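You operate a simulated robot arm through the tools that you are given. There is no shell and no other tool.

You are at the controls of a simulated two-armed robot. One attempt, no reset.

JOB
Jog the long seam round to the pointer at speed 1, then lock the rolls.
Fine: either way round; the black knob goes back to 0; the blue lever locks.

The check looks at the end state, three seconds after you hand in, the way a careful person would. Anything else that was tipped, shoved, dropped, spilled or broken makes it a failure.

ROBOT AND FRAMES
Two 7-joint arms with four-finger grippers on one trunk that stands fixed in place. Base frame: the origin is at the foot of the trunk, x ahead of it, y to its left, z up. Units: mm, degrees, N and s.
The left shoulder is at [40, 181, 1204], the right one opposite. With the tool pointing down near the work surface each hand reaches from about 100 to 820 mm from the base axis, measured 20 degrees to its own side. Payload 3.67 kg a hand.
The tool frame of a hand sits at the grasp point between the pads (the TCP): z along the fingers, y along the line on which they close. The tips reach 28 mm beyond it. Largest opening 112 mm; the body of the gripper starts 73 mm behind the TCP.
Orientation is that of the tool frame in the base frame, as a unit quaternion [x, y, z, w]. With the fingers straight down and closing along the base's y, the tool's x points along the base's -x, its y along +y and its z along -z.

CONTROLS
- The arms move only by the tool jog_arm. It takes "left_series", "right_series" or both (then of equal length, played together; a hand with none holds still); each is a list of rows, each a list of 6 numbers: the shift along the tool's x, y, z in units of 200 mm (1.0 is 200 mm), then the turn, a rotation vector about the tool's x, y, z in units of 180 degrees (1.0 is 180 degrees). In form: [[x, y, z, ax, ay, az], ...]. A call has 1 to 20 rows; each row is the pose to reach, as a shift and turn from the pose commanded when the call began, along the tool's axes at that moment. "left_hand" and "right_hand" are, for a hand that has rows, the gripper command, from -1 (shut) to 1 (fully open), values between in proportion, set as the call begins (left out, the last holds). A call with a number of a shift or a turn outside -1 to 1 is refused whole. Rows are played at 5 a second. More than 50 mm and 8.6 degrees between two rows, or a gripper value outside its range, and nothing of the call is played. A pose out of reach is approached as far as the arm can. The call stops where the force on the tool passes 60 N (or 10 N more than at its start, if that is more) or the arm is blocked; 0.2 s more then pass. The fingers move at their own pace and stop on an object; they squeeze with about 30 N. The grip force told is the motor's: it shows also when the fingers shut on nothing. Time passes only in rows, and 0.2 s behind the last, so rows that repeat a pose let the fingers close. It gives the time, the measured TCP pose, the force on the tool (base axes), the opening and the grip force at its end, in the units of the frame above (readings bear some noise), with the torque about the TCP (base axes, N m) and any sound that the robot's microphone picked up, and new pictures: "views" is both (left out), scene, wrist or none (wrist: the cameras of the hands that moved).
- Cameras (640 x 400 px; columns grow to the right, rows downward): "scene" is now at [111.3, 26.6, 1443.7]; the picture's right is [0.25, -0.97, 0.00], its down [-0.54, -0.14, -0.83] and it looks along [0.80, 0.21, -0.56] (base axes); focal length 352 px, centre (320, 200). "left" rides on the left gripper at [60, 18, -104] in its tool frame; the picture's right is [-0.29, 0.96, 0.00], its down [-0.80, -0.24, -0.55] and it looks along [-0.53, -0.16, 0.83] (tool axes); focal length 234 px, centre (320, 200). "right" rides on the right gripper at [60, -18, -104] in its tool frame; the picture's right is [0.29, 0.96, 0.00], its down [-0.80, 0.24, -0.55] and it looks along [-0.53, 0.16, 0.83] (tool axes); focal length 234 px, centre (320, 200). There is no depth. A picture from a camera that has moved, and an enlarged one, comes with that camera's place and axes in the base frame and with its lens. The place of the scene camera against the robot may be out by one fixed shift of up to 12 mm in any direction.
- move_column(by): slides the trunk up (or, below 0, down) by that many mm; the arms and the scene camera ride with it, the base frame stays. It gives what a move gives, with no picture.
- pan_tilt(pan, tilt): turns the head with the scene camera to pan (to the left, within 86 degrees either way) and tilt (down, from -29 to 69), counted from straight ahead of the robot. It gives what a move gives, and a new picture of the scene camera.
- enlarge(camera, box): a new picture of the part [left, top, right, bottom] of that camera's present view, enlarged. The clock stands still meanwhile.
- finish_job(): hands the job in; it is judged then, once.

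Places have to be worked out from the pictures, the camera data and where the tool is seen. Open the grippers and draw the arms clear of the work before you hand the job in, unless the task says otherwise.

The tools are called after "Emit:" as name(argument=value, ...) on one line, values as JSON. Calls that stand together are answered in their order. jog_arm: Moves the arms, as the interface text tells. Its arguments: {"type":"object","properties":{"left_series":{"type":"array"},"left_hand":{"type":"number"},"right_series":{"type":"array"},"right_hand":{"type":"number"},"views":{"type":"string","enum":["both","scene","wrist","none"]}},"required":[]} The other tools are called the same way: move_column (by) slides the trunk up or down; pan_tilt (pan, tilt) turns the head that bears the scene camera; enlarge (camera, box) takes an enlarged picture of a part of a camera's view; finish_job () hands the job in.

At the start:

```text
t: 0.0
left_ee_pos: [418.1, 288.5, 1238.0]
left_tool_rot: [0.0, 1.0, 0.0, 0.0]
left_contact_force: [-0.4, -0.4, 0.5]
left_wrist_torque: [0.01, 0.0, -0.01]
left_finger_gap: 111.8
left_grasp_force: 0.1
right_ee_pos: [499.4, -83.0, 1254.7]
right_tool_rot: [0.0, 1.0, 0.0, 0.0]
right_contact_force: [-0.4, 0.2, 0.1]
right_wrist_torque: [-0.03, 0.02, -0.03]
right_finger_gap: 112.1
right_grasp_force: 0.0
trunk travel left (down, up): [-325.0, 189.0]
head pan, tilt: [14.6, 34.2]
```

scene: 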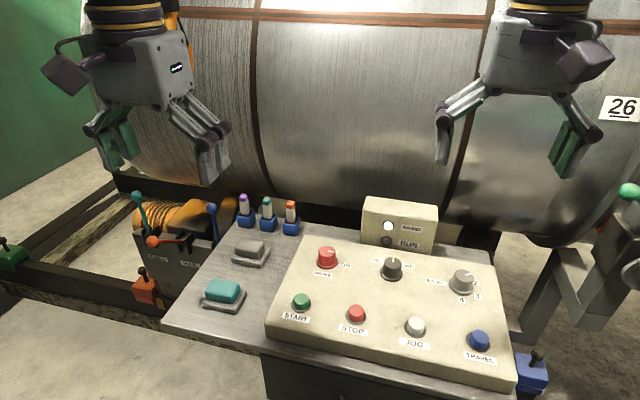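
right: 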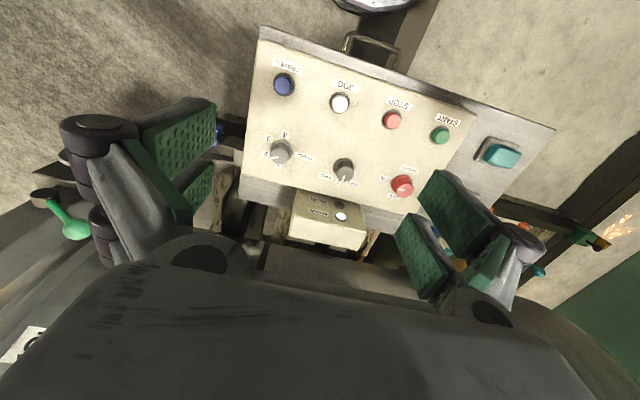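
left: 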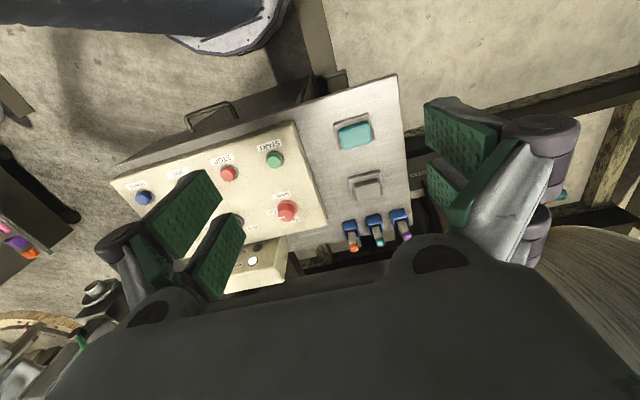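

The pictures show a control panel with knobs and buttons in front of a big rolled tank, and levers to the left. I'll enlarge several parts to read the labels before I move anything.

Emit:
enlarge(camera="scene", box=[260, 180, 520, 380])

Emit:
enlarge(camera="scene", box=[100, 170, 320, 320])

Emit:
enlarge(camera="scene", box=[480, 80, 640, 400])

Emit:
enlarge(camera="right", box=[220, 20, 580, 260])

```text
2.00 times, centred on (390, 280) of scene
camera zoom: at [111.3, 26.6, 1443.7], right [0.25, -0.97, 0.0], down [-0.54, -0.14, -0.83], along [0.8, 0.21, -0.56], focal length 704 px, centre (180, 40)
```

zoom: 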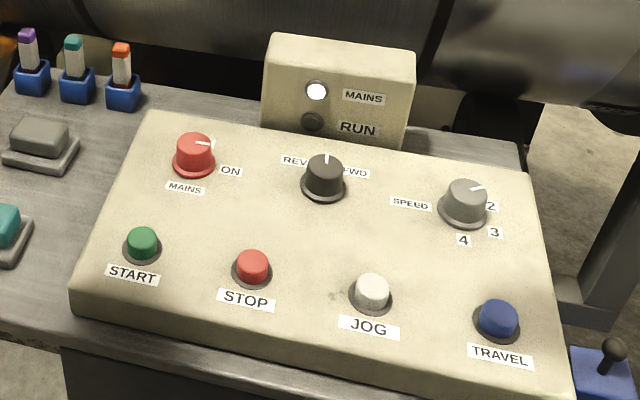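

```text
2.67 times, centred on (210, 245) of scene
camera zoom: at [111.3, 26.6, 1443.7], right [0.25, -0.97, 0.0], down [-0.54, -0.14, -0.83], along [0.8, 0.21, -0.56], focal length 939 px, centre (613, 80)
```

zoom: 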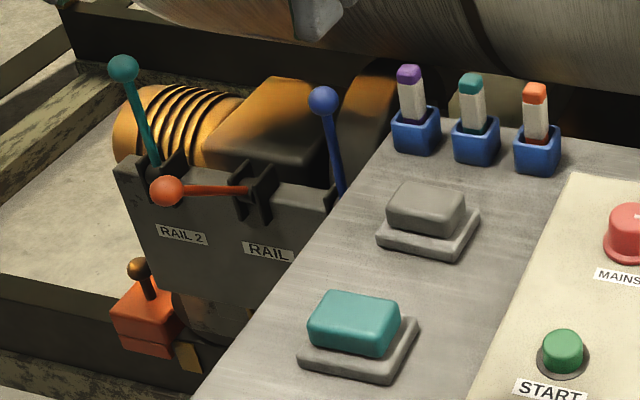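

```text
1.25 times, centred on (560, 240) of scene
camera zoom: at [111.3, 26.6, 1443.7], right [0.25, -0.97, 0.0], down [-0.54, -0.14, -0.83], along [0.8, 0.21, -0.56], focal length 440 px, centre (20, 150)
```

zoom: 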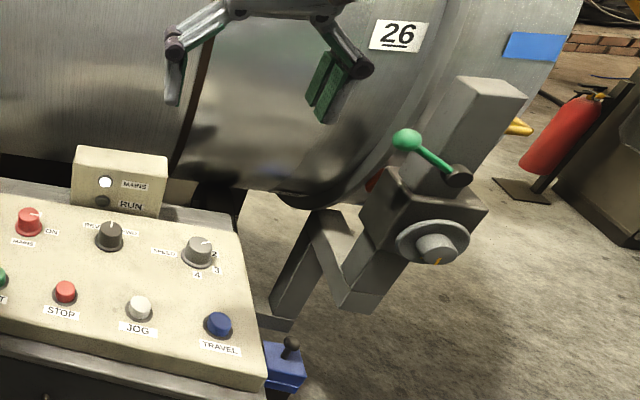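

```text
1.67 times, centred on (400, 140) of right
camera zoom: at [440.3, -102.6, 1358.9], right [-0.29, 0.96, 0.0], down [0.8, 0.24, 0.55], along [0.53, 0.16, -0.83], focal length 390 px, centre (187, 300)
```

zoom: 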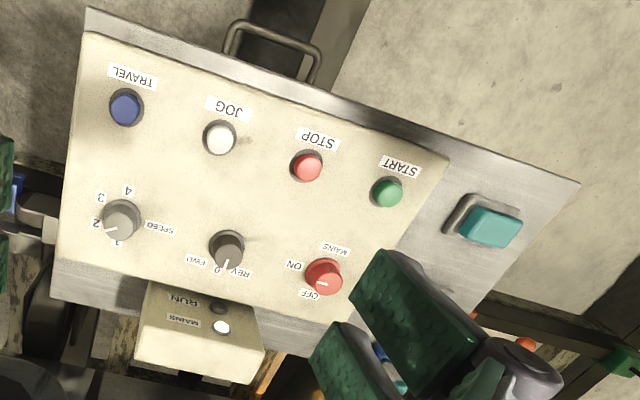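

The black knob is REV/0/FWD, with grey SPEED and red MAINS beside it. I'll zoom further on the knobs and then look around for the seam and the pointer.

Emit:
enlarge(camera="scene", box=[305, 235, 365, 285])

Emit:
enlarge(camera="scene", box=[365, 245, 435, 290])

Emit:
enlarge(camera="scene", box=[420, 255, 500, 310])

Emit:
enlarge(camera="right", box=[250, 120, 430, 230])

Emit:
enlarge(camera="scene", box=[100, 0, 640, 230])

```text
8.00 times, centred on (335, 260) of scene
camera zoom: at [111.3, 26.6, 1443.7], right [0.25, -0.97, 0.0], down [-0.54, -0.14, -0.83], along [0.8, 0.21, -0.56], focal length 2816 px, centre (200, -280)
```

zoom: 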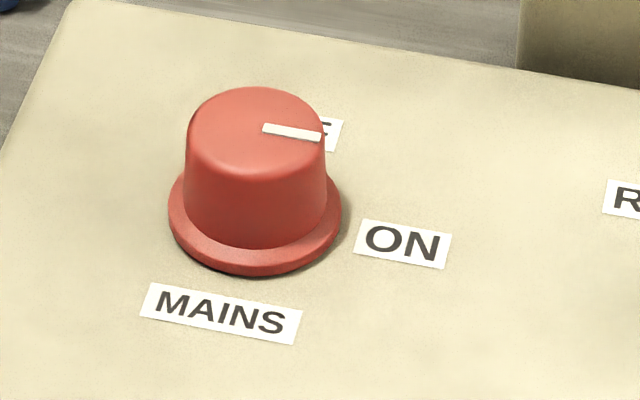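

```text
8.89 times, centred on (400, 268) of scene
camera zoom: at [111.3, 26.6, 1443.7], right [0.25, -0.97, 0.0], down [-0.54, -0.14, -0.83], along [0.8, 0.21, -0.56], focal length 3129 px, centre (-391, -400)
```

zoom: 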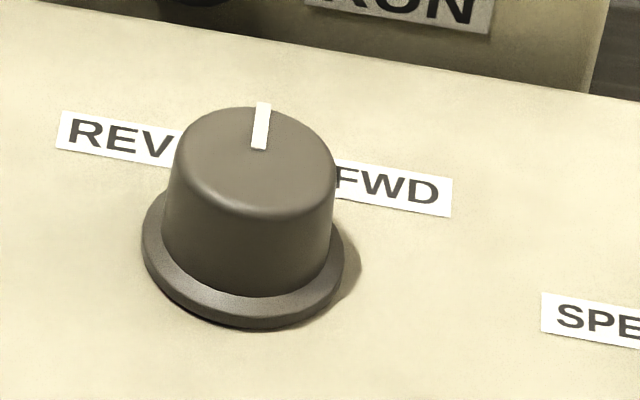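

```text
7.27 times, centred on (460, 282) of scene
camera zoom: at [111.3, 26.6, 1443.7], right [0.25, -0.97, 0.0], down [-0.54, -0.14, -0.83], along [0.8, 0.21, -0.56], focal length 2560 px, centre (-698, -400)
```

zoom: 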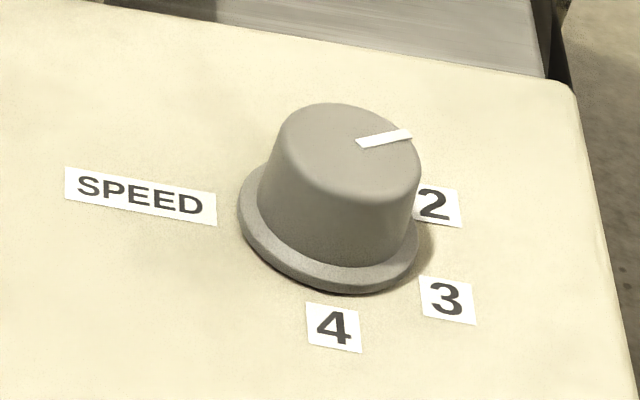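

```text
3.56 times, centred on (340, 175) of right
camera zoom: at [440.3, -102.6, 1358.9], right [-0.29, 0.96, 0.0], down [0.8, 0.24, 0.55], along [0.53, 0.16, -0.83], focal length 833 px, centre (249, 289)
```

zoom: 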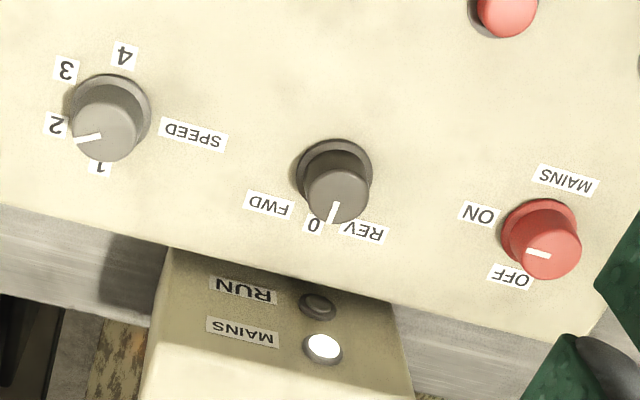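

```text
1.19 times, centred on (370, 115) of scene
camera zoom: at [111.3, 26.6, 1443.7], right [0.25, -0.97, 0.0], down [-0.54, -0.14, -0.83], along [0.8, 0.21, -0.56], focal length 417 px, centre (261, 301)
```

zoom: 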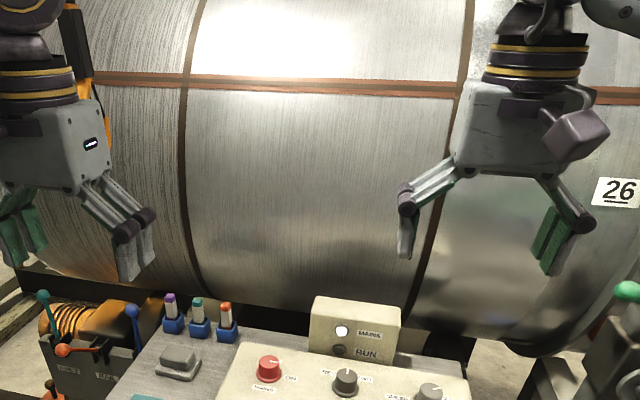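

There is a long brown seam running across the drum at about picture row 15 of the scene view. I'll turn the head to find the pointer and see all of the drum and the roll levers.

Emit:
pan_tilt(pan=15, tilt=0)

Emit:
pan_tilt(pan=50, tilt=20)

Emit:
pan_tilt(pan=-35, tilt=20)

Emit:
pan_tilt(pan=40, tilt=50)

```text
t: 1.0
left_ee_pos: [416.8, 289.6, 1238.3]
left_tool_rot: [0.001, 1.0, 0.0, 0.0]
left_contact_force: [0.3, 0.1, -0.2]
left_wrist_torque: [-0.01, -0.05, -0.06]
left_finger_gap: 112.0
left_grasp_force: 0.1
right_ee_pos: [499.6, -85.0, 1253.9]
right_tool_rot: [0.0, 1.0, 0.0, 0.0]
right_contact_force: [0.2, -0.3, -0.1]
right_wrist_torque: [-0.02, -0.02, -0.01]
right_finger_gap: 111.9
right_grasp_force: 0.1
trunk travel left (down, up): [-325.0, 189.0]
head pan, tilt: [15.0, 0.0]
camera scene: at [112.7, 27.7, 1498.5], right [0.26, -0.97, 0.0], down [0.0, 0.0, -1.0], along [0.97, 0.26, 0.0], focal length 352 px, centre (320, 200)
```

scene: 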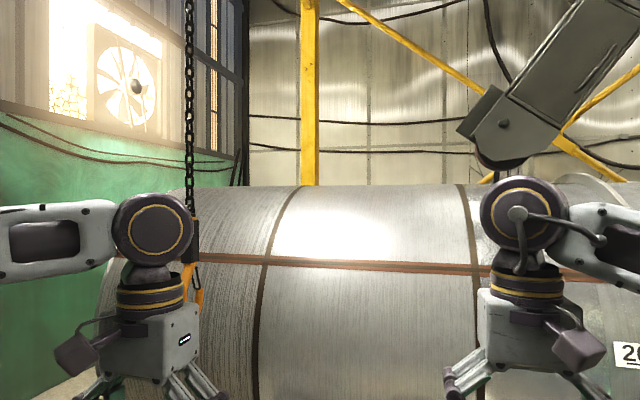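

```text
t: 2.0
left_ee_pos: [416.2, 289.7, 1239.3]
left_tool_rot: [0.0, 1.0, 0.001, -0.001]
left_contact_force: [0.6, -0.6, 0.3]
left_wrist_torque: [-0.02, -0.01, -0.01]
left_finger_gap: 112.1
left_grasp_force: 0.1
right_ee_pos: [501.1, -84.1, 1254.8]
right_tool_rot: [0.0, 1.0, 0.0, 0.0]
right_contact_force: [-0.3, 0.5, 0.0]
right_wrist_torque: [0.02, 0.0, -0.02]
right_finger_gap: 111.9
right_grasp_force: 0.0
trunk travel left (down, up): [-325.0, 189.0]
head pan, tilt: [50.0, 20.0]
camera scene: at [85.6, 75.6, 1466.4], right [0.77, -0.64, 0.0], down [-0.22, -0.26, -0.94], along [0.6, 0.72, -0.34], focal length 352 px, centre (320, 200)
```

scene: 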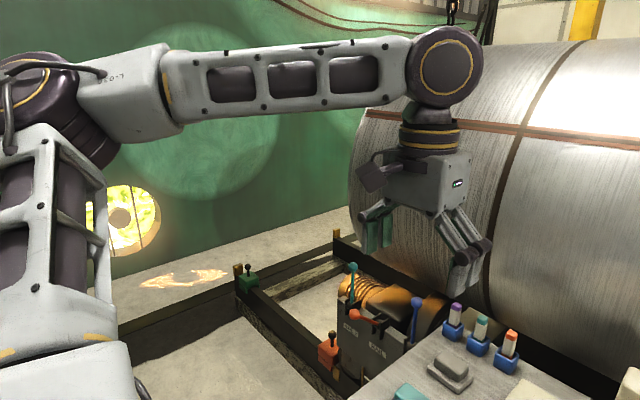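

```text
t: 3.6
left_ee_pos: [417.3, 288.1, 1239.3]
left_tool_rot: [0.001, 1.0, 0.0, 0.0]
left_contact_force: [-0.8, 0.3, 0.0]
left_wrist_torque: [-0.01, -0.01, -0.02]
left_finger_gap: 111.9
left_grasp_force: 0.0
right_ee_pos: [500.6, -83.4, 1253.7]
right_tool_rot: [0.0, 1.0, 0.0, 0.0]
right_contact_force: [0.3, 0.0, 0.0]
right_wrist_torque: [-0.01, 0.0, -0.02]
right_finger_gap: 112.4
right_grasp_force: 0.2
trunk travel left (down, up): [-325.0, 189.0]
head pan, tilt: [-35.0, 20.0]
camera scene: at [102.0, -49.0, 1466.3], right [-0.57, -0.82, 0.0], down [-0.28, 0.2, -0.94], along [0.77, -0.54, -0.34], focal length 352 px, centre (320, 200)
```

scene: 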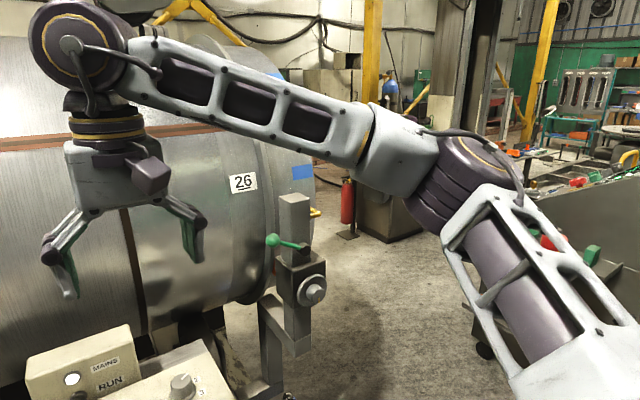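

```text
t: 5.1
left_ee_pos: [416.8, 288.9, 1239.6]
left_tool_rot: [0.0, 1.0, 0.0, 0.0]
left_contact_force: [-0.2, 1.0, 0.4]
left_wrist_torque: [0.04, 0.01, 0.01]
left_finger_gap: 112.2
left_grasp_force: 0.1
right_ee_pos: [499.9, -83.8, 1253.8]
right_tool_rot: [-0.001, 1.0, 0.001, 0.0]
right_contact_force: [0.4, 0.1, -0.1]
right_wrist_torque: [-0.02, -0.02, 0.0]
right_finger_gap: 111.8
right_grasp_force: 0.0
trunk travel left (down, up): [-325.0, 189.0]
head pan, tilt: [40.0, 50.0]
camera scene: at [84.7, 53.8, 1420.8], right [0.64, -0.77, 0.0], down [-0.59, -0.49, -0.64], along [0.49, 0.41, -0.77], focal length 352 px, centre (320, 200)
```

scene: 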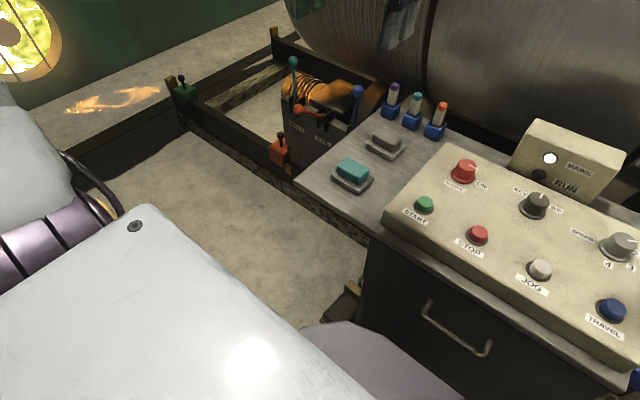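

The lever bank has teal, orange and blue levers, and a grey boom hangs over the drum at upper right. I'll look up and to the right for the pointer, then zoom.

Emit:
pan_tilt(pan=0, tilt=-5)

Emit:
pan_tilt(pan=-20, tilt=5)

Emit:
pan_tilt(pan=30, tilt=10)

```text
t: 6.3
left_ee_pos: [416.1, 288.9, 1238.9]
left_tool_rot: [0.0, 1.0, -0.001, 0.0]
left_contact_force: [-0.2, -0.2, 1.0]
left_wrist_torque: [0.02, 0.01, -0.02]
left_finger_gap: 112.0
left_grasp_force: 0.1
right_ee_pos: [499.8, -83.3, 1254.3]
right_tool_rot: [0.0, 1.0, -0.001, 0.0]
right_contact_force: [-0.2, 0.4, 0.1]
right_wrist_torque: [0.01, 0.01, 0.04]
right_finger_gap: 112.0
right_grasp_force: 0.0
trunk travel left (down, up): [-325.0, 189.0]
head pan, tilt: [0.0, -5.0]
camera scene: at [113.2, 4.4, 1506.3], right [0.0, -1.0, 0.0], down [0.09, 0.0, -1.0], along [1.0, 0.0, 0.09], focal length 352 px, centre (320, 200)
```

scene: 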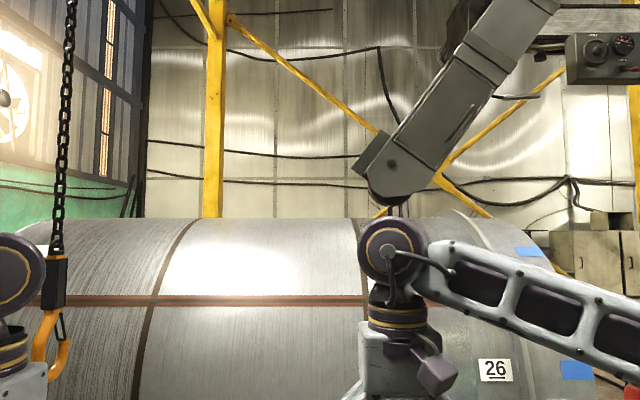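

```text
t: 7.1
left_ee_pos: [417.4, 287.6, 1239.6]
left_tool_rot: [0.0, 1.0, 0.0, 0.001]
left_contact_force: [0.0, -0.2, 0.8]
left_wrist_torque: [-0.02, 0.06, 0.0]
left_finger_gap: 111.7
left_grasp_force: 0.0
right_ee_pos: [499.6, -83.6, 1254.5]
right_tool_rot: [0.0, 1.0, 0.0, 0.0]
right_contact_force: [0.4, -0.3, 0.0]
right_wrist_torque: [-0.01, 0.02, 0.05]
right_finger_gap: 112.1
right_grasp_force: 0.1
trunk travel left (down, up): [-325.0, 189.0]
head pan, tilt: [-20.0, 5.0]
camera scene: at [112.0, -26.9, 1490.7], right [-0.34, -0.94, 0.0], down [-0.08, 0.03, -1.0], along [0.94, -0.34, -0.09], focal length 352 px, centre (320, 200)
```

scene: 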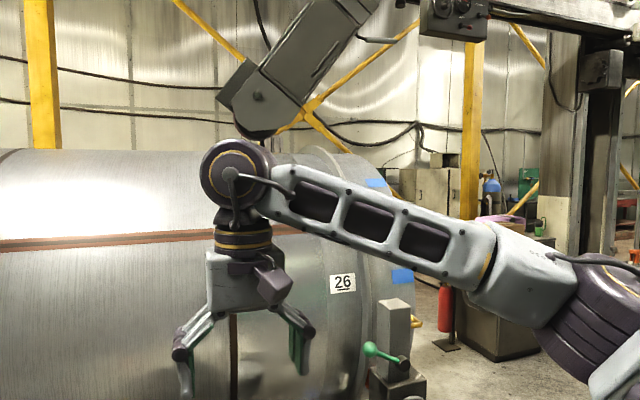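

```text
t: 8.3
left_ee_pos: [416.5, 289.2, 1239.0]
left_tool_rot: [0.0, 1.0, 0.0, 0.0]
left_contact_force: [-0.6, -0.7, 0.1]
left_wrist_torque: [-0.02, -0.05, 0.0]
left_finger_gap: 112.0
left_grasp_force: 0.0
right_ee_pos: [500.9, -85.1, 1254.2]
right_tool_rot: [0.001, 1.0, 0.0, 0.0]
right_contact_force: [-0.5, 0.1, -0.3]
right_wrist_torque: [0.02, 0.04, 0.04]
right_finger_gap: 112.2
right_grasp_force: 0.0
trunk travel left (down, up): [-325.0, 189.0]
head pan, tilt: [30.0, 10.0]
camera scene: at [106.3, 50.8, 1482.6], right [0.5, -0.87, 0.0], down [-0.15, -0.09, -0.98], along [0.85, 0.49, -0.17], focal length 352 px, centre (320, 200)
```

scene: 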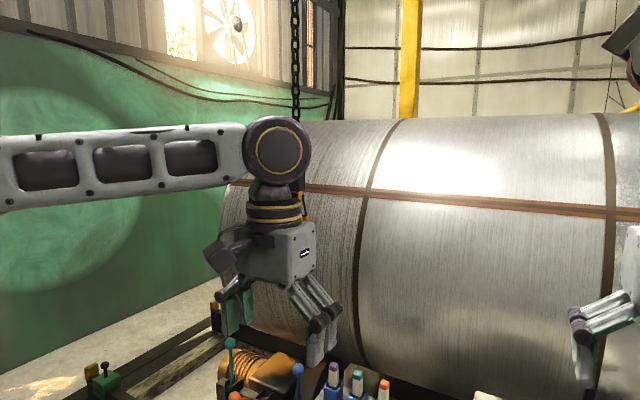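

The tip of a boom hangs above the drum at about column 395 in the pan 0 view, partly hidden by the right arm, and it may be the pointer. I'll draw the right hand back and to the right through free air to see it.

Emit:
jog_arm(right_series=[[0.19, -0.15, 0, 0, 0, 0], [0.38, -0.3, 0, 0, 0, 0], [0.57, -0.45, 0, 0, 0, 0], [0.76, -0.6, 0, 0, 0, 0], [0.9, -0.75, 0, 0, 0, 0]], views="none")

Emit:
pan_tilt(pan=0, tilt=0)

```text
t: 9.5
left_ee_pos: [415.1, 287.2, 1240.0]
left_tool_rot: [0.0, 1.0, 0.001, 0.0]
left_contact_force: [-0.4, -0.6, 0.2]
left_wrist_torque: [0.02, 0.01, 0.02]
left_finger_gap: 112.1
left_grasp_force: 0.0
right_ee_pos: [316.8, -234.3, 1254.8]
right_tool_rot: [0.0, 1.0, 0.001, 0.001]
right_contact_force: [0.5, -0.7, -0.3]
right_wrist_torque: [0.03, -0.01, -0.02]
right_finger_gap: 112.0
right_grasp_force: 0.0
trunk travel left (down, up): [-325.0, 189.0]
head pan, tilt: [30.0, 10.0]
```

```text
t: 10.5
left_ee_pos: [416.1, 288.3, 1238.3]
left_tool_rot: [0.0, 1.0, -0.001, 0.0]
left_contact_force: [0.8, 0.6, 0.0]
left_wrist_torque: [0.0, 0.03, 0.03]
left_finger_gap: 111.9
left_grasp_force: 0.0
right_ee_pos: [317.9, -232.4, 1254.9]
right_tool_rot: [0.0, 1.0, 0.0, 0.0]
right_contact_force: [0.0, -0.8, 0.0]
right_wrist_torque: [-0.02, -0.02, 0.01]
right_finger_gap: 111.7
right_grasp_force: 0.0
trunk travel left (down, up): [-325.0, 189.0]
head pan, tilt: [0.0, 0.0]
camera scene: at [115.5, 4.2, 1498.6], right [0.0, -1.0, 0.0], down [0.0, 0.0, -1.0], along [1.0, 0.0, 0.0], focal length 352 px, centre (320, 200)
```

scene: 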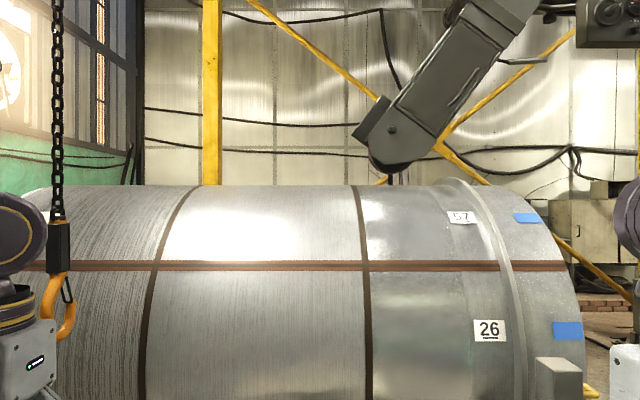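

Emit:
enlarge(camera="scene", box=[330, 80, 530, 220])

Emit:
enlarge(camera="scene", box=[420, 170, 640, 400])

Emit:
enlarge(camera="scene", box=[0, 170, 220, 400])

```text
2.86 times, centred on (430, 150) of scene
camera zoom: at [115.5, 4.2, 1498.6], right [0.0, -1.0, 0.0], down [0.0, 0.0, -1.0], along [1.0, 0.0, 0.0], focal length 1006 px, centre (6, 343)
```

zoom: 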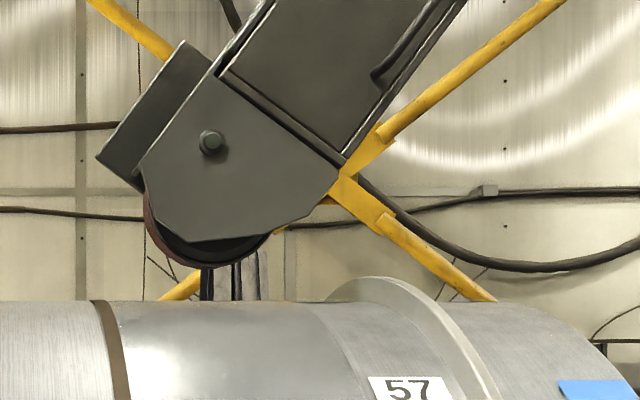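

```text
1.74 times, centred on (530, 285) of scene
camera zoom: at [115.5, 4.2, 1498.6], right [0.0, -1.0, 0.0], down [0.0, 0.0, -1.0], along [1.0, 0.0, 0.0], focal length 612 px, centre (-45, 52)
```

zoom: 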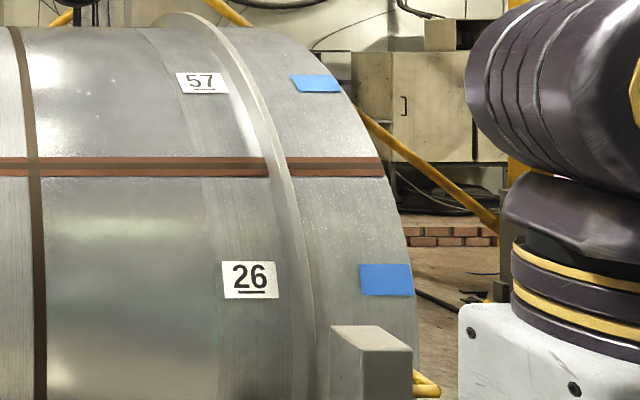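

```text
1.74 times, centred on (110, 285) of scene
camera zoom: at [115.5, 4.2, 1498.6], right [0.0, -1.0, 0.0], down [0.0, 0.0, -1.0], along [1.0, 0.0, 0.0], focal length 612 px, centre (685, 52)
```

zoom: 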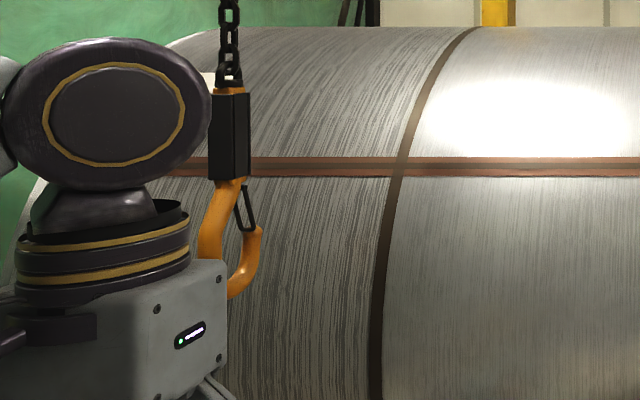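

The right arm no longer hides the right end of the drum. No obvious pointer yet, so I'll tilt down at several pans and zoom to look along the drum's edges.

Emit:
pan_tilt(pan=-15, tilt=25)

Emit:
enlarge(camera="scene", box=[200, 20, 560, 250])

Emit:
enlarge(camera="scene", box=[200, 200, 560, 400])

```text
t: 11.4
left_ee_pos: [416.2, 289.0, 1239.2]
left_tool_rot: [0.0, 1.0, 0.0, 0.0]
left_contact_force: [0.2, -0.4, -0.7]
left_wrist_torque: [0.01, 0.0, -0.01]
left_finger_gap: 112.1
left_grasp_force: 0.0
right_ee_pos: [318.5, -231.4, 1256.0]
right_tool_rot: [0.001, 1.0, 0.0, 0.0]
right_contact_force: [0.3, 0.5, -0.6]
right_wrist_torque: [0.0, -0.01, -0.05]
right_finger_gap: 111.8
right_grasp_force: 0.1
trunk travel left (down, up): [-325.0, 189.0]
head pan, tilt: [-15.0, 25.0]
camera scene: at [114.7, -19.4, 1458.3], right [-0.26, -0.97, 0.0], down [-0.41, 0.11, -0.91], along [0.88, -0.23, -0.42], focal length 352 px, centre (320, 200)
```

scene: 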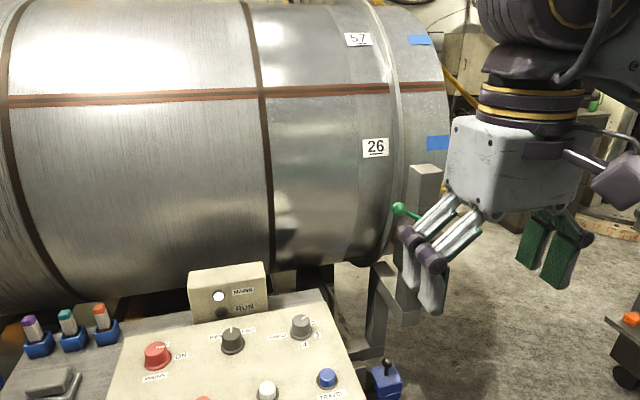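

```text
1.74 times, centred on (380, 135) of scene
camera zoom: at [114.7, -19.4, 1458.3], right [-0.26, -0.97, 0.0], down [-0.41, 0.11, -0.91], along [0.88, -0.23, -0.42], focal length 612 px, centre (216, 313)
```

zoom: 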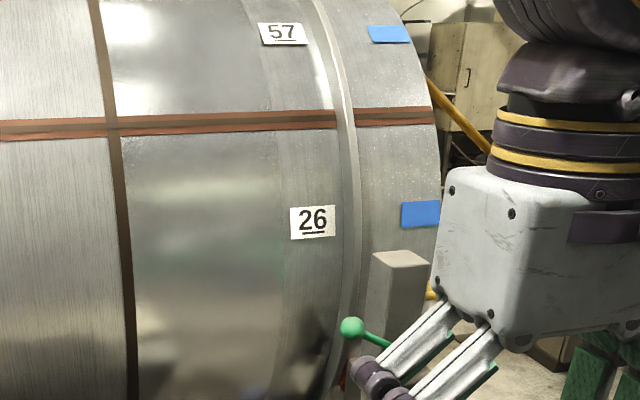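

```text
1.78 times, centred on (380, 300) of scene
camera zoom: at [114.7, -19.4, 1458.3], right [-0.26, -0.97, 0.0], down [-0.41, 0.11, -0.91], along [0.88, -0.23, -0.42], focal length 626 px, centre (213, 22)
```

zoom: 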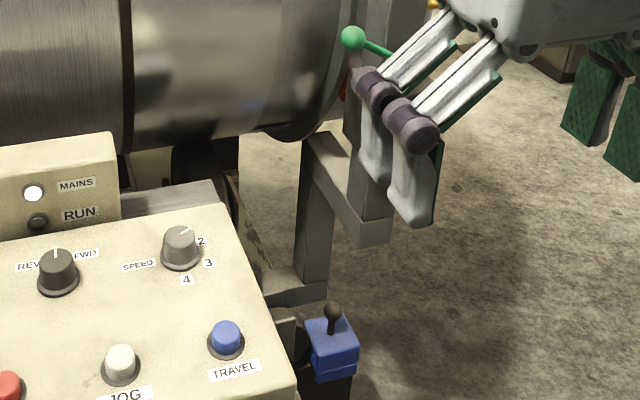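

There is something small and red between the drum's right end and the post with the green handle, possibly the pointer. I'll draw the right hand further out and aim the head there.

Emit:
jog_arm(right_series=[[0.1, -0.2, 0, 0, 0, 0], [0.2, -0.4, 0, 0, 0, 0], [0.3, -0.6, 0, 0, 0, 0], [0.4, -0.8, 0, 0, 0, 0]], views="wrist")

Emit:
pan_tilt(pan=-20, tilt=22)

Emit:
enlarge(camera="scene", box=[300, 130, 460, 300])

```text
t: 12.4
left_ee_pos: [416.4, 286.2, 1239.2]
left_tool_rot: [0.0, 1.0, 0.0, 0.0]
left_contact_force: [0.4, 0.1, -1.1]
left_wrist_torque: [0.02, 0.06, -0.01]
left_finger_gap: 111.9
left_grasp_force: 0.2
right_ee_pos: [283.7, -318.6, 1235.2]
right_tool_rot: [-0.001, 1.0, 0.001, -0.012]
right_contact_force: [-1.4, -0.4, 5.1]
right_wrist_torque: [0.03, -0.28, 0.01]
right_finger_gap: 111.8
right_grasp_force: 0.1
right hand out of reach, approached as far as the arm can: row 3, 4
trunk travel left (down, up): [-325.0, 189.0]
head pan, tilt: [-15.0, 25.0]
camera right: at [226.2, -337.4, 1341.7], right [-0.29, 0.96, 0.01], down [0.81, 0.24, 0.54], along [0.51, 0.16, -0.84], focal length 234 px, centre (320, 200)
```

right: 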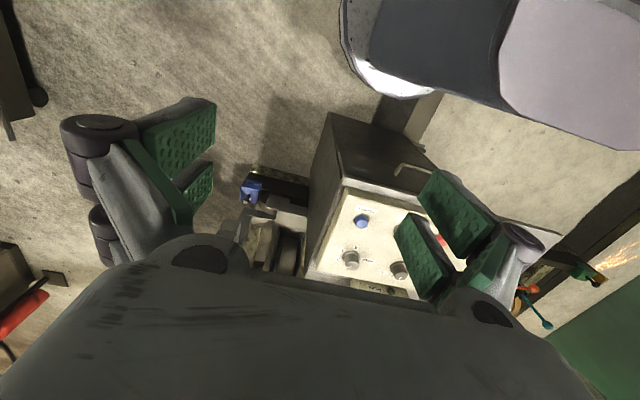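

```text
t: 13.0
left_ee_pos: [415.1, 287.4, 1239.6]
left_tool_rot: [0.0, 1.0, 0.0, -0.001]
left_contact_force: [-0.4, 0.2, -0.1]
left_wrist_torque: [0.02, -0.01, 0.01]
left_finger_gap: 111.7
left_grasp_force: 0.1
right_ee_pos: [282.4, -316.3, 1233.7]
right_tool_rot: [0.0, 1.0, 0.001, -0.016]
right_contact_force: [-0.1, 0.0, 1.0]
right_wrist_torque: [-0.03, -0.03, 0.02]
right_finger_gap: 111.6
right_grasp_force: 0.0
trunk travel left (down, up): [-325.0, 189.0]
head pan, tilt: [-20.0, 22.0]
camera scene: at [111.7, -27.4, 1463.2], right [-0.34, -0.94, 0.0], down [-0.35, 0.13, -0.93], along [0.87, -0.32, -0.37], focal length 352 px, centre (320, 200)
```

scene: 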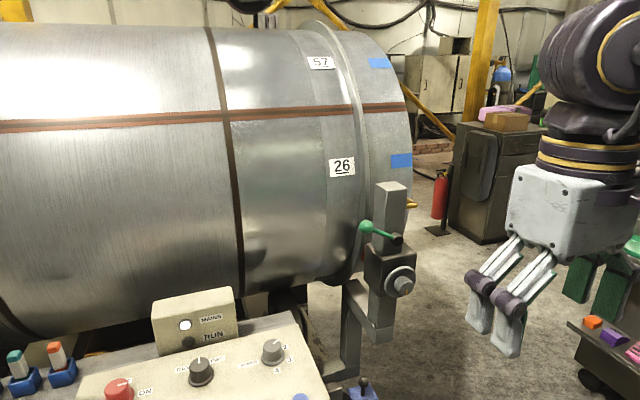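

```text
2.35 times, centred on (380, 215) of scene
camera zoom: at [111.7, -27.4, 1463.2], right [-0.34, -0.94, 0.0], down [-0.35, 0.13, -0.93], along [0.87, -0.32, -0.37], focal length 828 px, centre (179, 165)
```

zoom: 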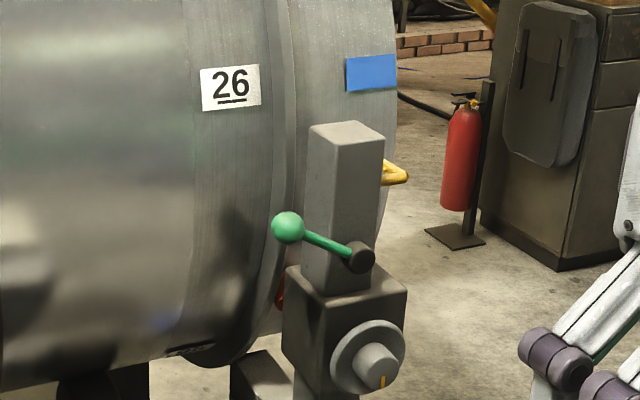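

The red bit sits between the drum and the sliding block on the post; triangulating the green ball from two cameras puts it near (717, -345, 1130). I'll raise the trunk 180 mm, which gives me a stereo baseline and a better look behind the post.

Emit:
move_column(by=180)

Emit:
pan_tilt(pan=-20, tilt=30)

Emit:
enlarge(camera="scene", box=[290, 120, 480, 320])

Emit:
pan_tilt(pan=0, tilt=10)

Emit:
pan_tilt(pan=14.6, tilt=40)

```text
t: 15.0
left_ee_pos: [415.9, 289.6, 1419.4]
left_tool_rot: [0.0, 1.0, 0.0, 0.0]
left_contact_force: [-0.7, -0.4, -0.1]
left_wrist_torque: [0.02, 0.0, -0.03]
left_finger_gap: 112.0
left_grasp_force: 0.0
right_ee_pos: [282.5, -316.3, 1421.1]
right_tool_rot: [0.0, 1.0, 0.0, 0.0]
right_contact_force: [-1.3, 0.2, -0.6]
right_wrist_torque: [0.01, 0.02, -0.02]
right_finger_gap: 112.1
right_grasp_force: 0.1
trunk travel left (down, up): [-505.0, 9.0]
head pan, tilt: [-20.0, 22.0]
```

```text
t: 15.7
left_ee_pos: [416.3, 289.0, 1418.8]
left_tool_rot: [0.0, 1.0, 0.0, 0.0]
left_contact_force: [0.1, -0.3, -0.3]
left_wrist_torque: [0.0, 0.02, 0.03]
left_finger_gap: 112.0
left_grasp_force: 0.1
right_ee_pos: [282.6, -318.0, 1422.9]
right_tool_rot: [0.0, 1.0, 0.0, 0.0]
right_contact_force: [-0.1, -0.3, -0.1]
right_wrist_torque: [0.03, 0.01, 0.0]
right_finger_gap: 112.1
right_grasp_force: 0.2
trunk travel left (down, up): [-505.0, 9.0]
head pan, tilt: [-20.0, 30.0]
camera scene: at [110.6, -26.7, 1630.7], right [-0.34, -0.94, 0.0], down [-0.47, 0.17, -0.87], along [0.81, -0.3, -0.5], focal length 352 px, centre (320, 200)
```

scene: 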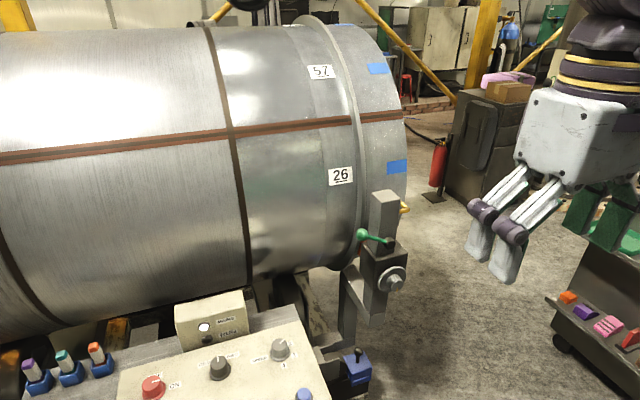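

```text
2.00 times, centred on (385, 220) of scene
camera zoom: at [110.6, -26.7, 1630.7], right [-0.34, -0.94, 0.0], down [-0.47, 0.17, -0.87], along [0.81, -0.3, -0.5], focal length 704 px, centre (190, 160)
```

zoom: 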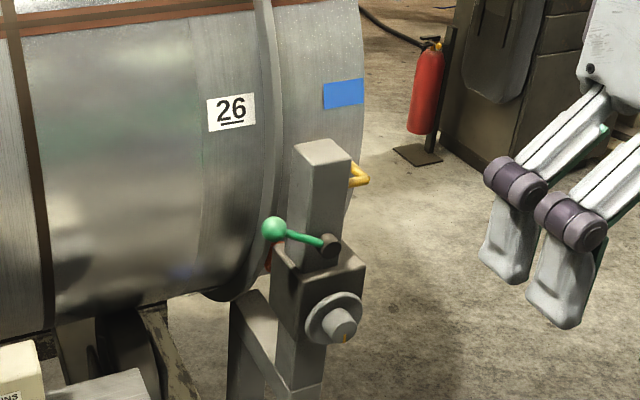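

```text
t: 16.5
left_ee_pos: [416.6, 287.6, 1419.3]
left_tool_rot: [0.0, 1.0, 0.001, 0.0]
left_contact_force: [0.5, 1.0, 0.7]
left_wrist_torque: [0.01, -0.02, -0.03]
left_finger_gap: 111.7
left_grasp_force: 0.0
right_ee_pos: [281.9, -316.2, 1422.9]
right_tool_rot: [0.0, 1.0, 0.0, 0.001]
right_contact_force: [0.4, -0.1, -0.5]
right_wrist_torque: [-0.01, 0.04, 0.02]
right_finger_gap: 112.1
right_grasp_force: 0.1
trunk travel left (down, up): [-505.0, 9.0]
head pan, tilt: [0.0, 10.0]
camera scene: at [118.5, 4.2, 1663.0], right [0.0, -1.0, 0.0], down [-0.17, 0.0, -0.98], along [0.98, 0.0, -0.17], focal length 352 px, centre (320, 200)
```

scene: 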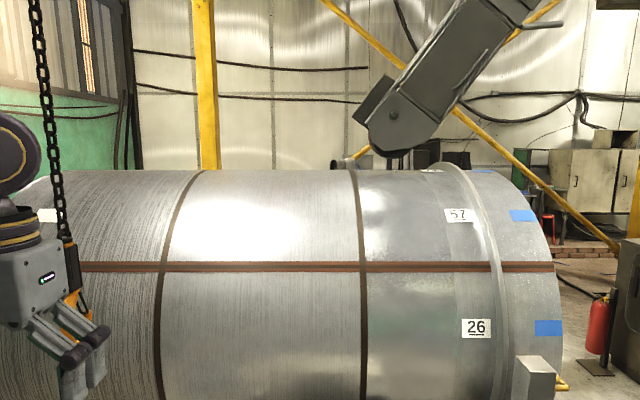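

```text
t: 17.5
left_ee_pos: [416.3, 289.3, 1418.8]
left_tool_rot: [0.0, 1.0, 0.0, 0.001]
left_contact_force: [-0.1, -0.7, -0.8]
left_wrist_torque: [0.0, -0.01, 0.01]
left_finger_gap: 111.9
left_grasp_force: 0.0
right_ee_pos: [282.6, -315.9, 1422.6]
right_tool_rot: [0.0, 1.0, 0.0, 0.0]
right_contact_force: [-1.1, -0.2, -0.2]
right_wrist_torque: [-0.01, 0.01, 0.03]
right_finger_gap: 112.0
right_grasp_force: 0.1
trunk travel left (down, up): [-505.0, 9.0]
head pan, tilt: [14.6, 40.0]
camera scene: at [107.9, 25.6, 1615.4], right [0.25, -0.97, 0.0], down [-0.62, -0.16, -0.77], along [0.74, 0.19, -0.64], focal length 352 px, centre (320, 200)
```

scene: 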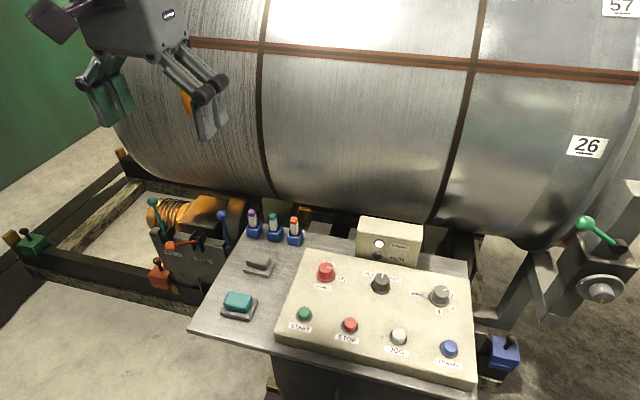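

From the two heights the seam is at about x 978, z 1337 on a drum centred near x 1376, z 1097 with radius about 455, so roughly 31° above the front. Next I'll bring the right hand forward a bit and then turn its wrist camera towards the red part by the post.

Emit:
jog_arm(right_series=[[-0.16, 0.16, 0.05, 0, 0, 0], [-0.32, 0.32, 0.1, 0, 0, 0], [-0.48, 0.48, 0.15, 0, 0, 0], [-0.64, 0.64, 0.2, 0, 0, 0], [-0.8, 0.8, 0.25, 0, 0, 0], [-0.95, 0.95, 0.3, 0, 0, 0]], views="none")

```text
t: 18.9
left_ee_pos: [419.1, 290.3, 1417.2]
left_tool_rot: [0.001, 1.0, 0.0, -0.003]
left_contact_force: [1.2, 0.3, -0.9]
left_wrist_torque: [-0.02, 0.03, 0.0]
left_finger_gap: 111.8
left_grasp_force: 0.2
right_ee_pos: [475.0, -123.3, 1358.9]
right_tool_rot: [0.002, 1.0, -0.001, -0.001]
right_contact_force: [0.7, 0.4, -2.1]
right_wrist_torque: [-0.04, 0.08, 0.01]
right_finger_gap: 111.3
right_grasp_force: 0.1
trunk travel left (down, up): [-505.0, 9.0]
head pan, tilt: [14.6, 40.0]
```

The right hand is at (475, -123, 1359). I'll move it to about (600, -130, 1230), yawing it right 45° and pitching it forward 40°, so its camera looks at the post; this is all free air ahead of the drum (front about x 921).

Emit:
jog_arm(right_series=[[-0.078, -0.004, 0.081, 0.0109, -0.0263, 0.03], [-0.156, -0.009, 0.163, 0.0218, -0.0526, 0.0599], [-0.234, -0.013, 0.244, 0.0327, -0.0789, 0.0899], [-0.3125, -0.0175, 0.325, 0.0436, -0.1053, 0.1198], [-0.39, -0.022, 0.406, 0.0545, -0.1316, 0.1498], [-0.469, -0.026, 0.4875, 0.0654, -0.1579, 0.1797], [-0.547, -0.031, 0.569, 0.0763, -0.1842, 0.2097], [-0.625, -0.035, 0.65, 0.0872, -0.2105, 0.2396]], views="wrist")

```text
t: 20.7
left_ee_pos: [417.6, 289.0, 1418.2]
left_tool_rot: [0.001, 1.0, -0.001, -0.002]
left_contact_force: [0.3, 0.5, -0.7]
left_wrist_torque: [-0.01, 0.02, 0.0]
left_finger_gap: 112.2
left_grasp_force: 0.1
right_ee_pos: [598.4, -132.7, 1235.2]
right_tool_rot: [0.36, 0.868, -0.131, 0.316]
right_contact_force: [0.2, 0.4, 0.3]
right_wrist_torque: [0.0, 0.01, 0.0]
right_finger_gap: 111.7
right_grasp_force: 0.0
trunk travel left (down, up): [-505.0, 9.0]
head pan, tilt: [14.6, 40.0]
camera right: at [507.0, -67.1, 1276.5], right [0.52, 0.83, -0.19], down [0.35, -0.01, 0.94], along [0.78, -0.55, -0.3], focal length 234 px, centre (320, 200)
```

right: 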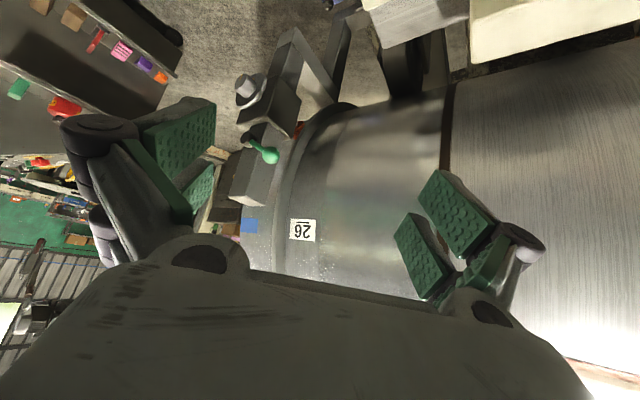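

Emit:
enlarge(camera="right", box=[210, 60, 370, 240])

Emit:
enlarge(camera="right", box=[260, 100, 340, 150])

```text
2.22 times, centred on (290, 150) of right
camera zoom: at [507.0, -67.1, 1276.5], right [0.52, 0.83, -0.19], down [0.35, -0.01, 0.94], along [0.78, -0.55, -0.3], focal length 520 px, centre (387, 311)
```

zoom: 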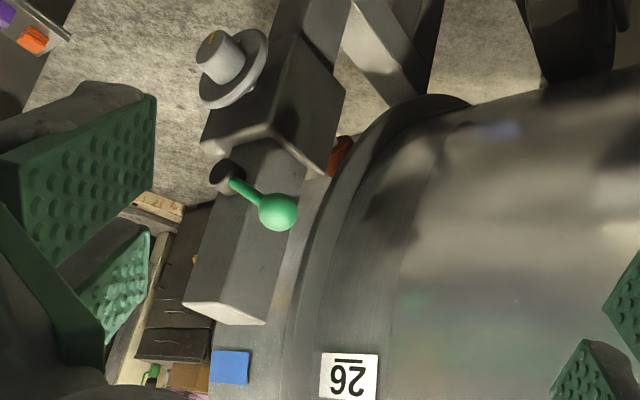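

```text
8.00 times, centred on (300, 125) of right
camera zoom: at [507.0, -67.1, 1276.5], right [0.52, 0.83, -0.19], down [0.35, -0.01, 0.94], along [0.78, -0.55, -0.3], focal length 1873 px, centre (480, 800)
```

zoom: 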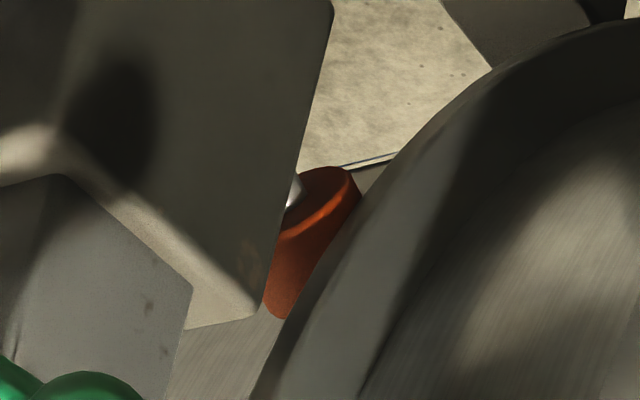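

The red part is a small wheel on the post, touching the tyre, so it is not the pointer. I'll look at the underside of the boom and along the rest of the drum from this raised viewpoint.

Emit:
pan_tilt(pan=0, tilt=5)

Emit:
enlarge(camera="scene", box=[310, 60, 510, 180])

Emit:
enlarge(camera="scene", box=[0, 130, 200, 300])

Emit:
enlarge(camera="scene", box=[420, 100, 620, 270])

```text
t: 21.7
left_ee_pos: [416.6, 288.7, 1420.5]
left_tool_rot: [0.0, 1.0, 0.0, 0.001]
left_contact_force: [0.6, -0.2, 0.2]
left_wrist_torque: [0.02, 0.02, 0.01]
left_finger_gap: 112.0
left_grasp_force: 0.0
right_ee_pos: [597.9, -134.4, 1235.4]
right_tool_rot: [0.36, 0.868, -0.131, 0.316]
right_contact_force: [0.5, 0.0, -0.2]
right_wrist_torque: [-0.01, 0.0, 0.0]
right_finger_gap: 111.9
right_grasp_force: 0.0
trunk travel left (down, up): [-505.0, 9.0]
head pan, tilt: [0.0, 5.0]
camera scene: at [117.2, 4.3, 1671.0], right [0.0, -1.0, 0.0], down [-0.09, 0.0, -1.0], along [1.0, 0.0, -0.09], focal length 352 px, centre (320, 200)
```

scene: 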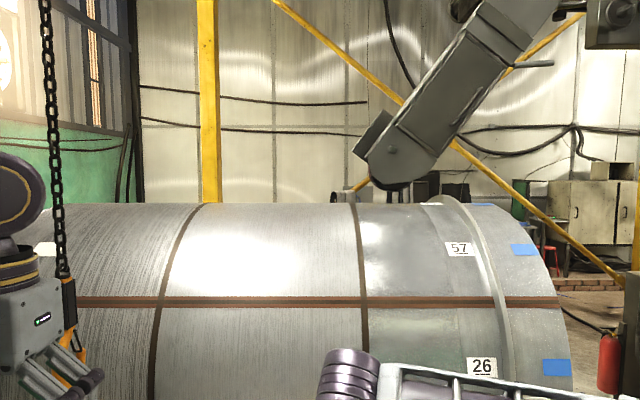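

```text
3.20 times, centred on (410, 120) of scene
camera zoom: at [117.2, 4.3, 1671.0], right [0.0, -1.0, 0.0], down [-0.09, 0.0, -1.0], along [1.0, 0.0, -0.09], focal length 1127 px, centre (32, 456)
```

zoom: 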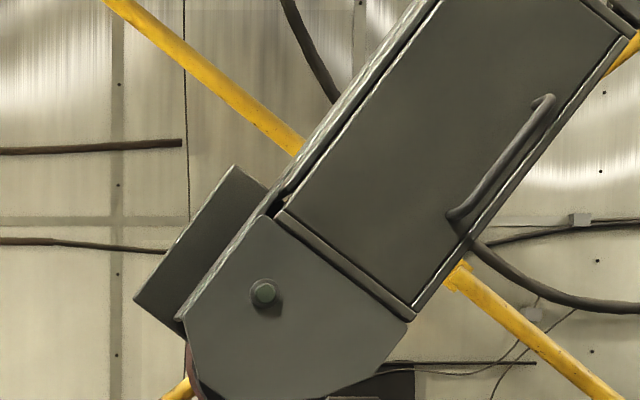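

```text
2.35 times, centred on (100, 215) of scene
camera zoom: at [117.2, 4.3, 1671.0], right [0.0, -1.0, 0.0], down [-0.09, 0.0, -1.0], along [1.0, 0.0, -0.09], focal length 828 px, centre (838, 165)
```

zoom: 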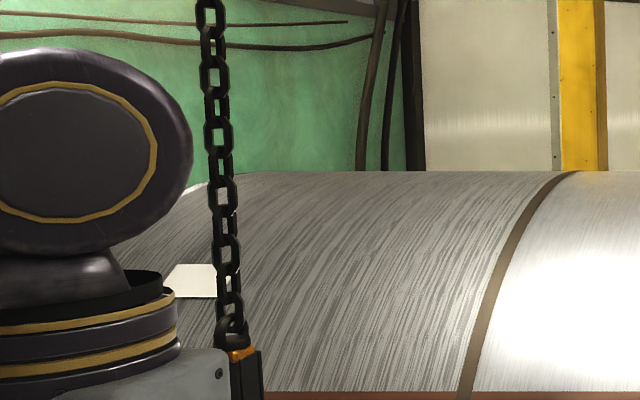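

```text
2.35 times, centred on (520, 185) of scene
camera zoom: at [117.2, 4.3, 1671.0], right [0.0, -1.0, 0.0], down [-0.09, 0.0, -1.0], along [1.0, 0.0, -0.09], focal length 828 px, centre (-151, 235)
```

zoom: 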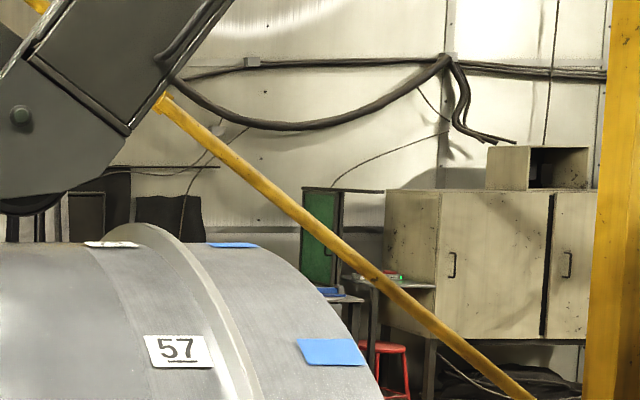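

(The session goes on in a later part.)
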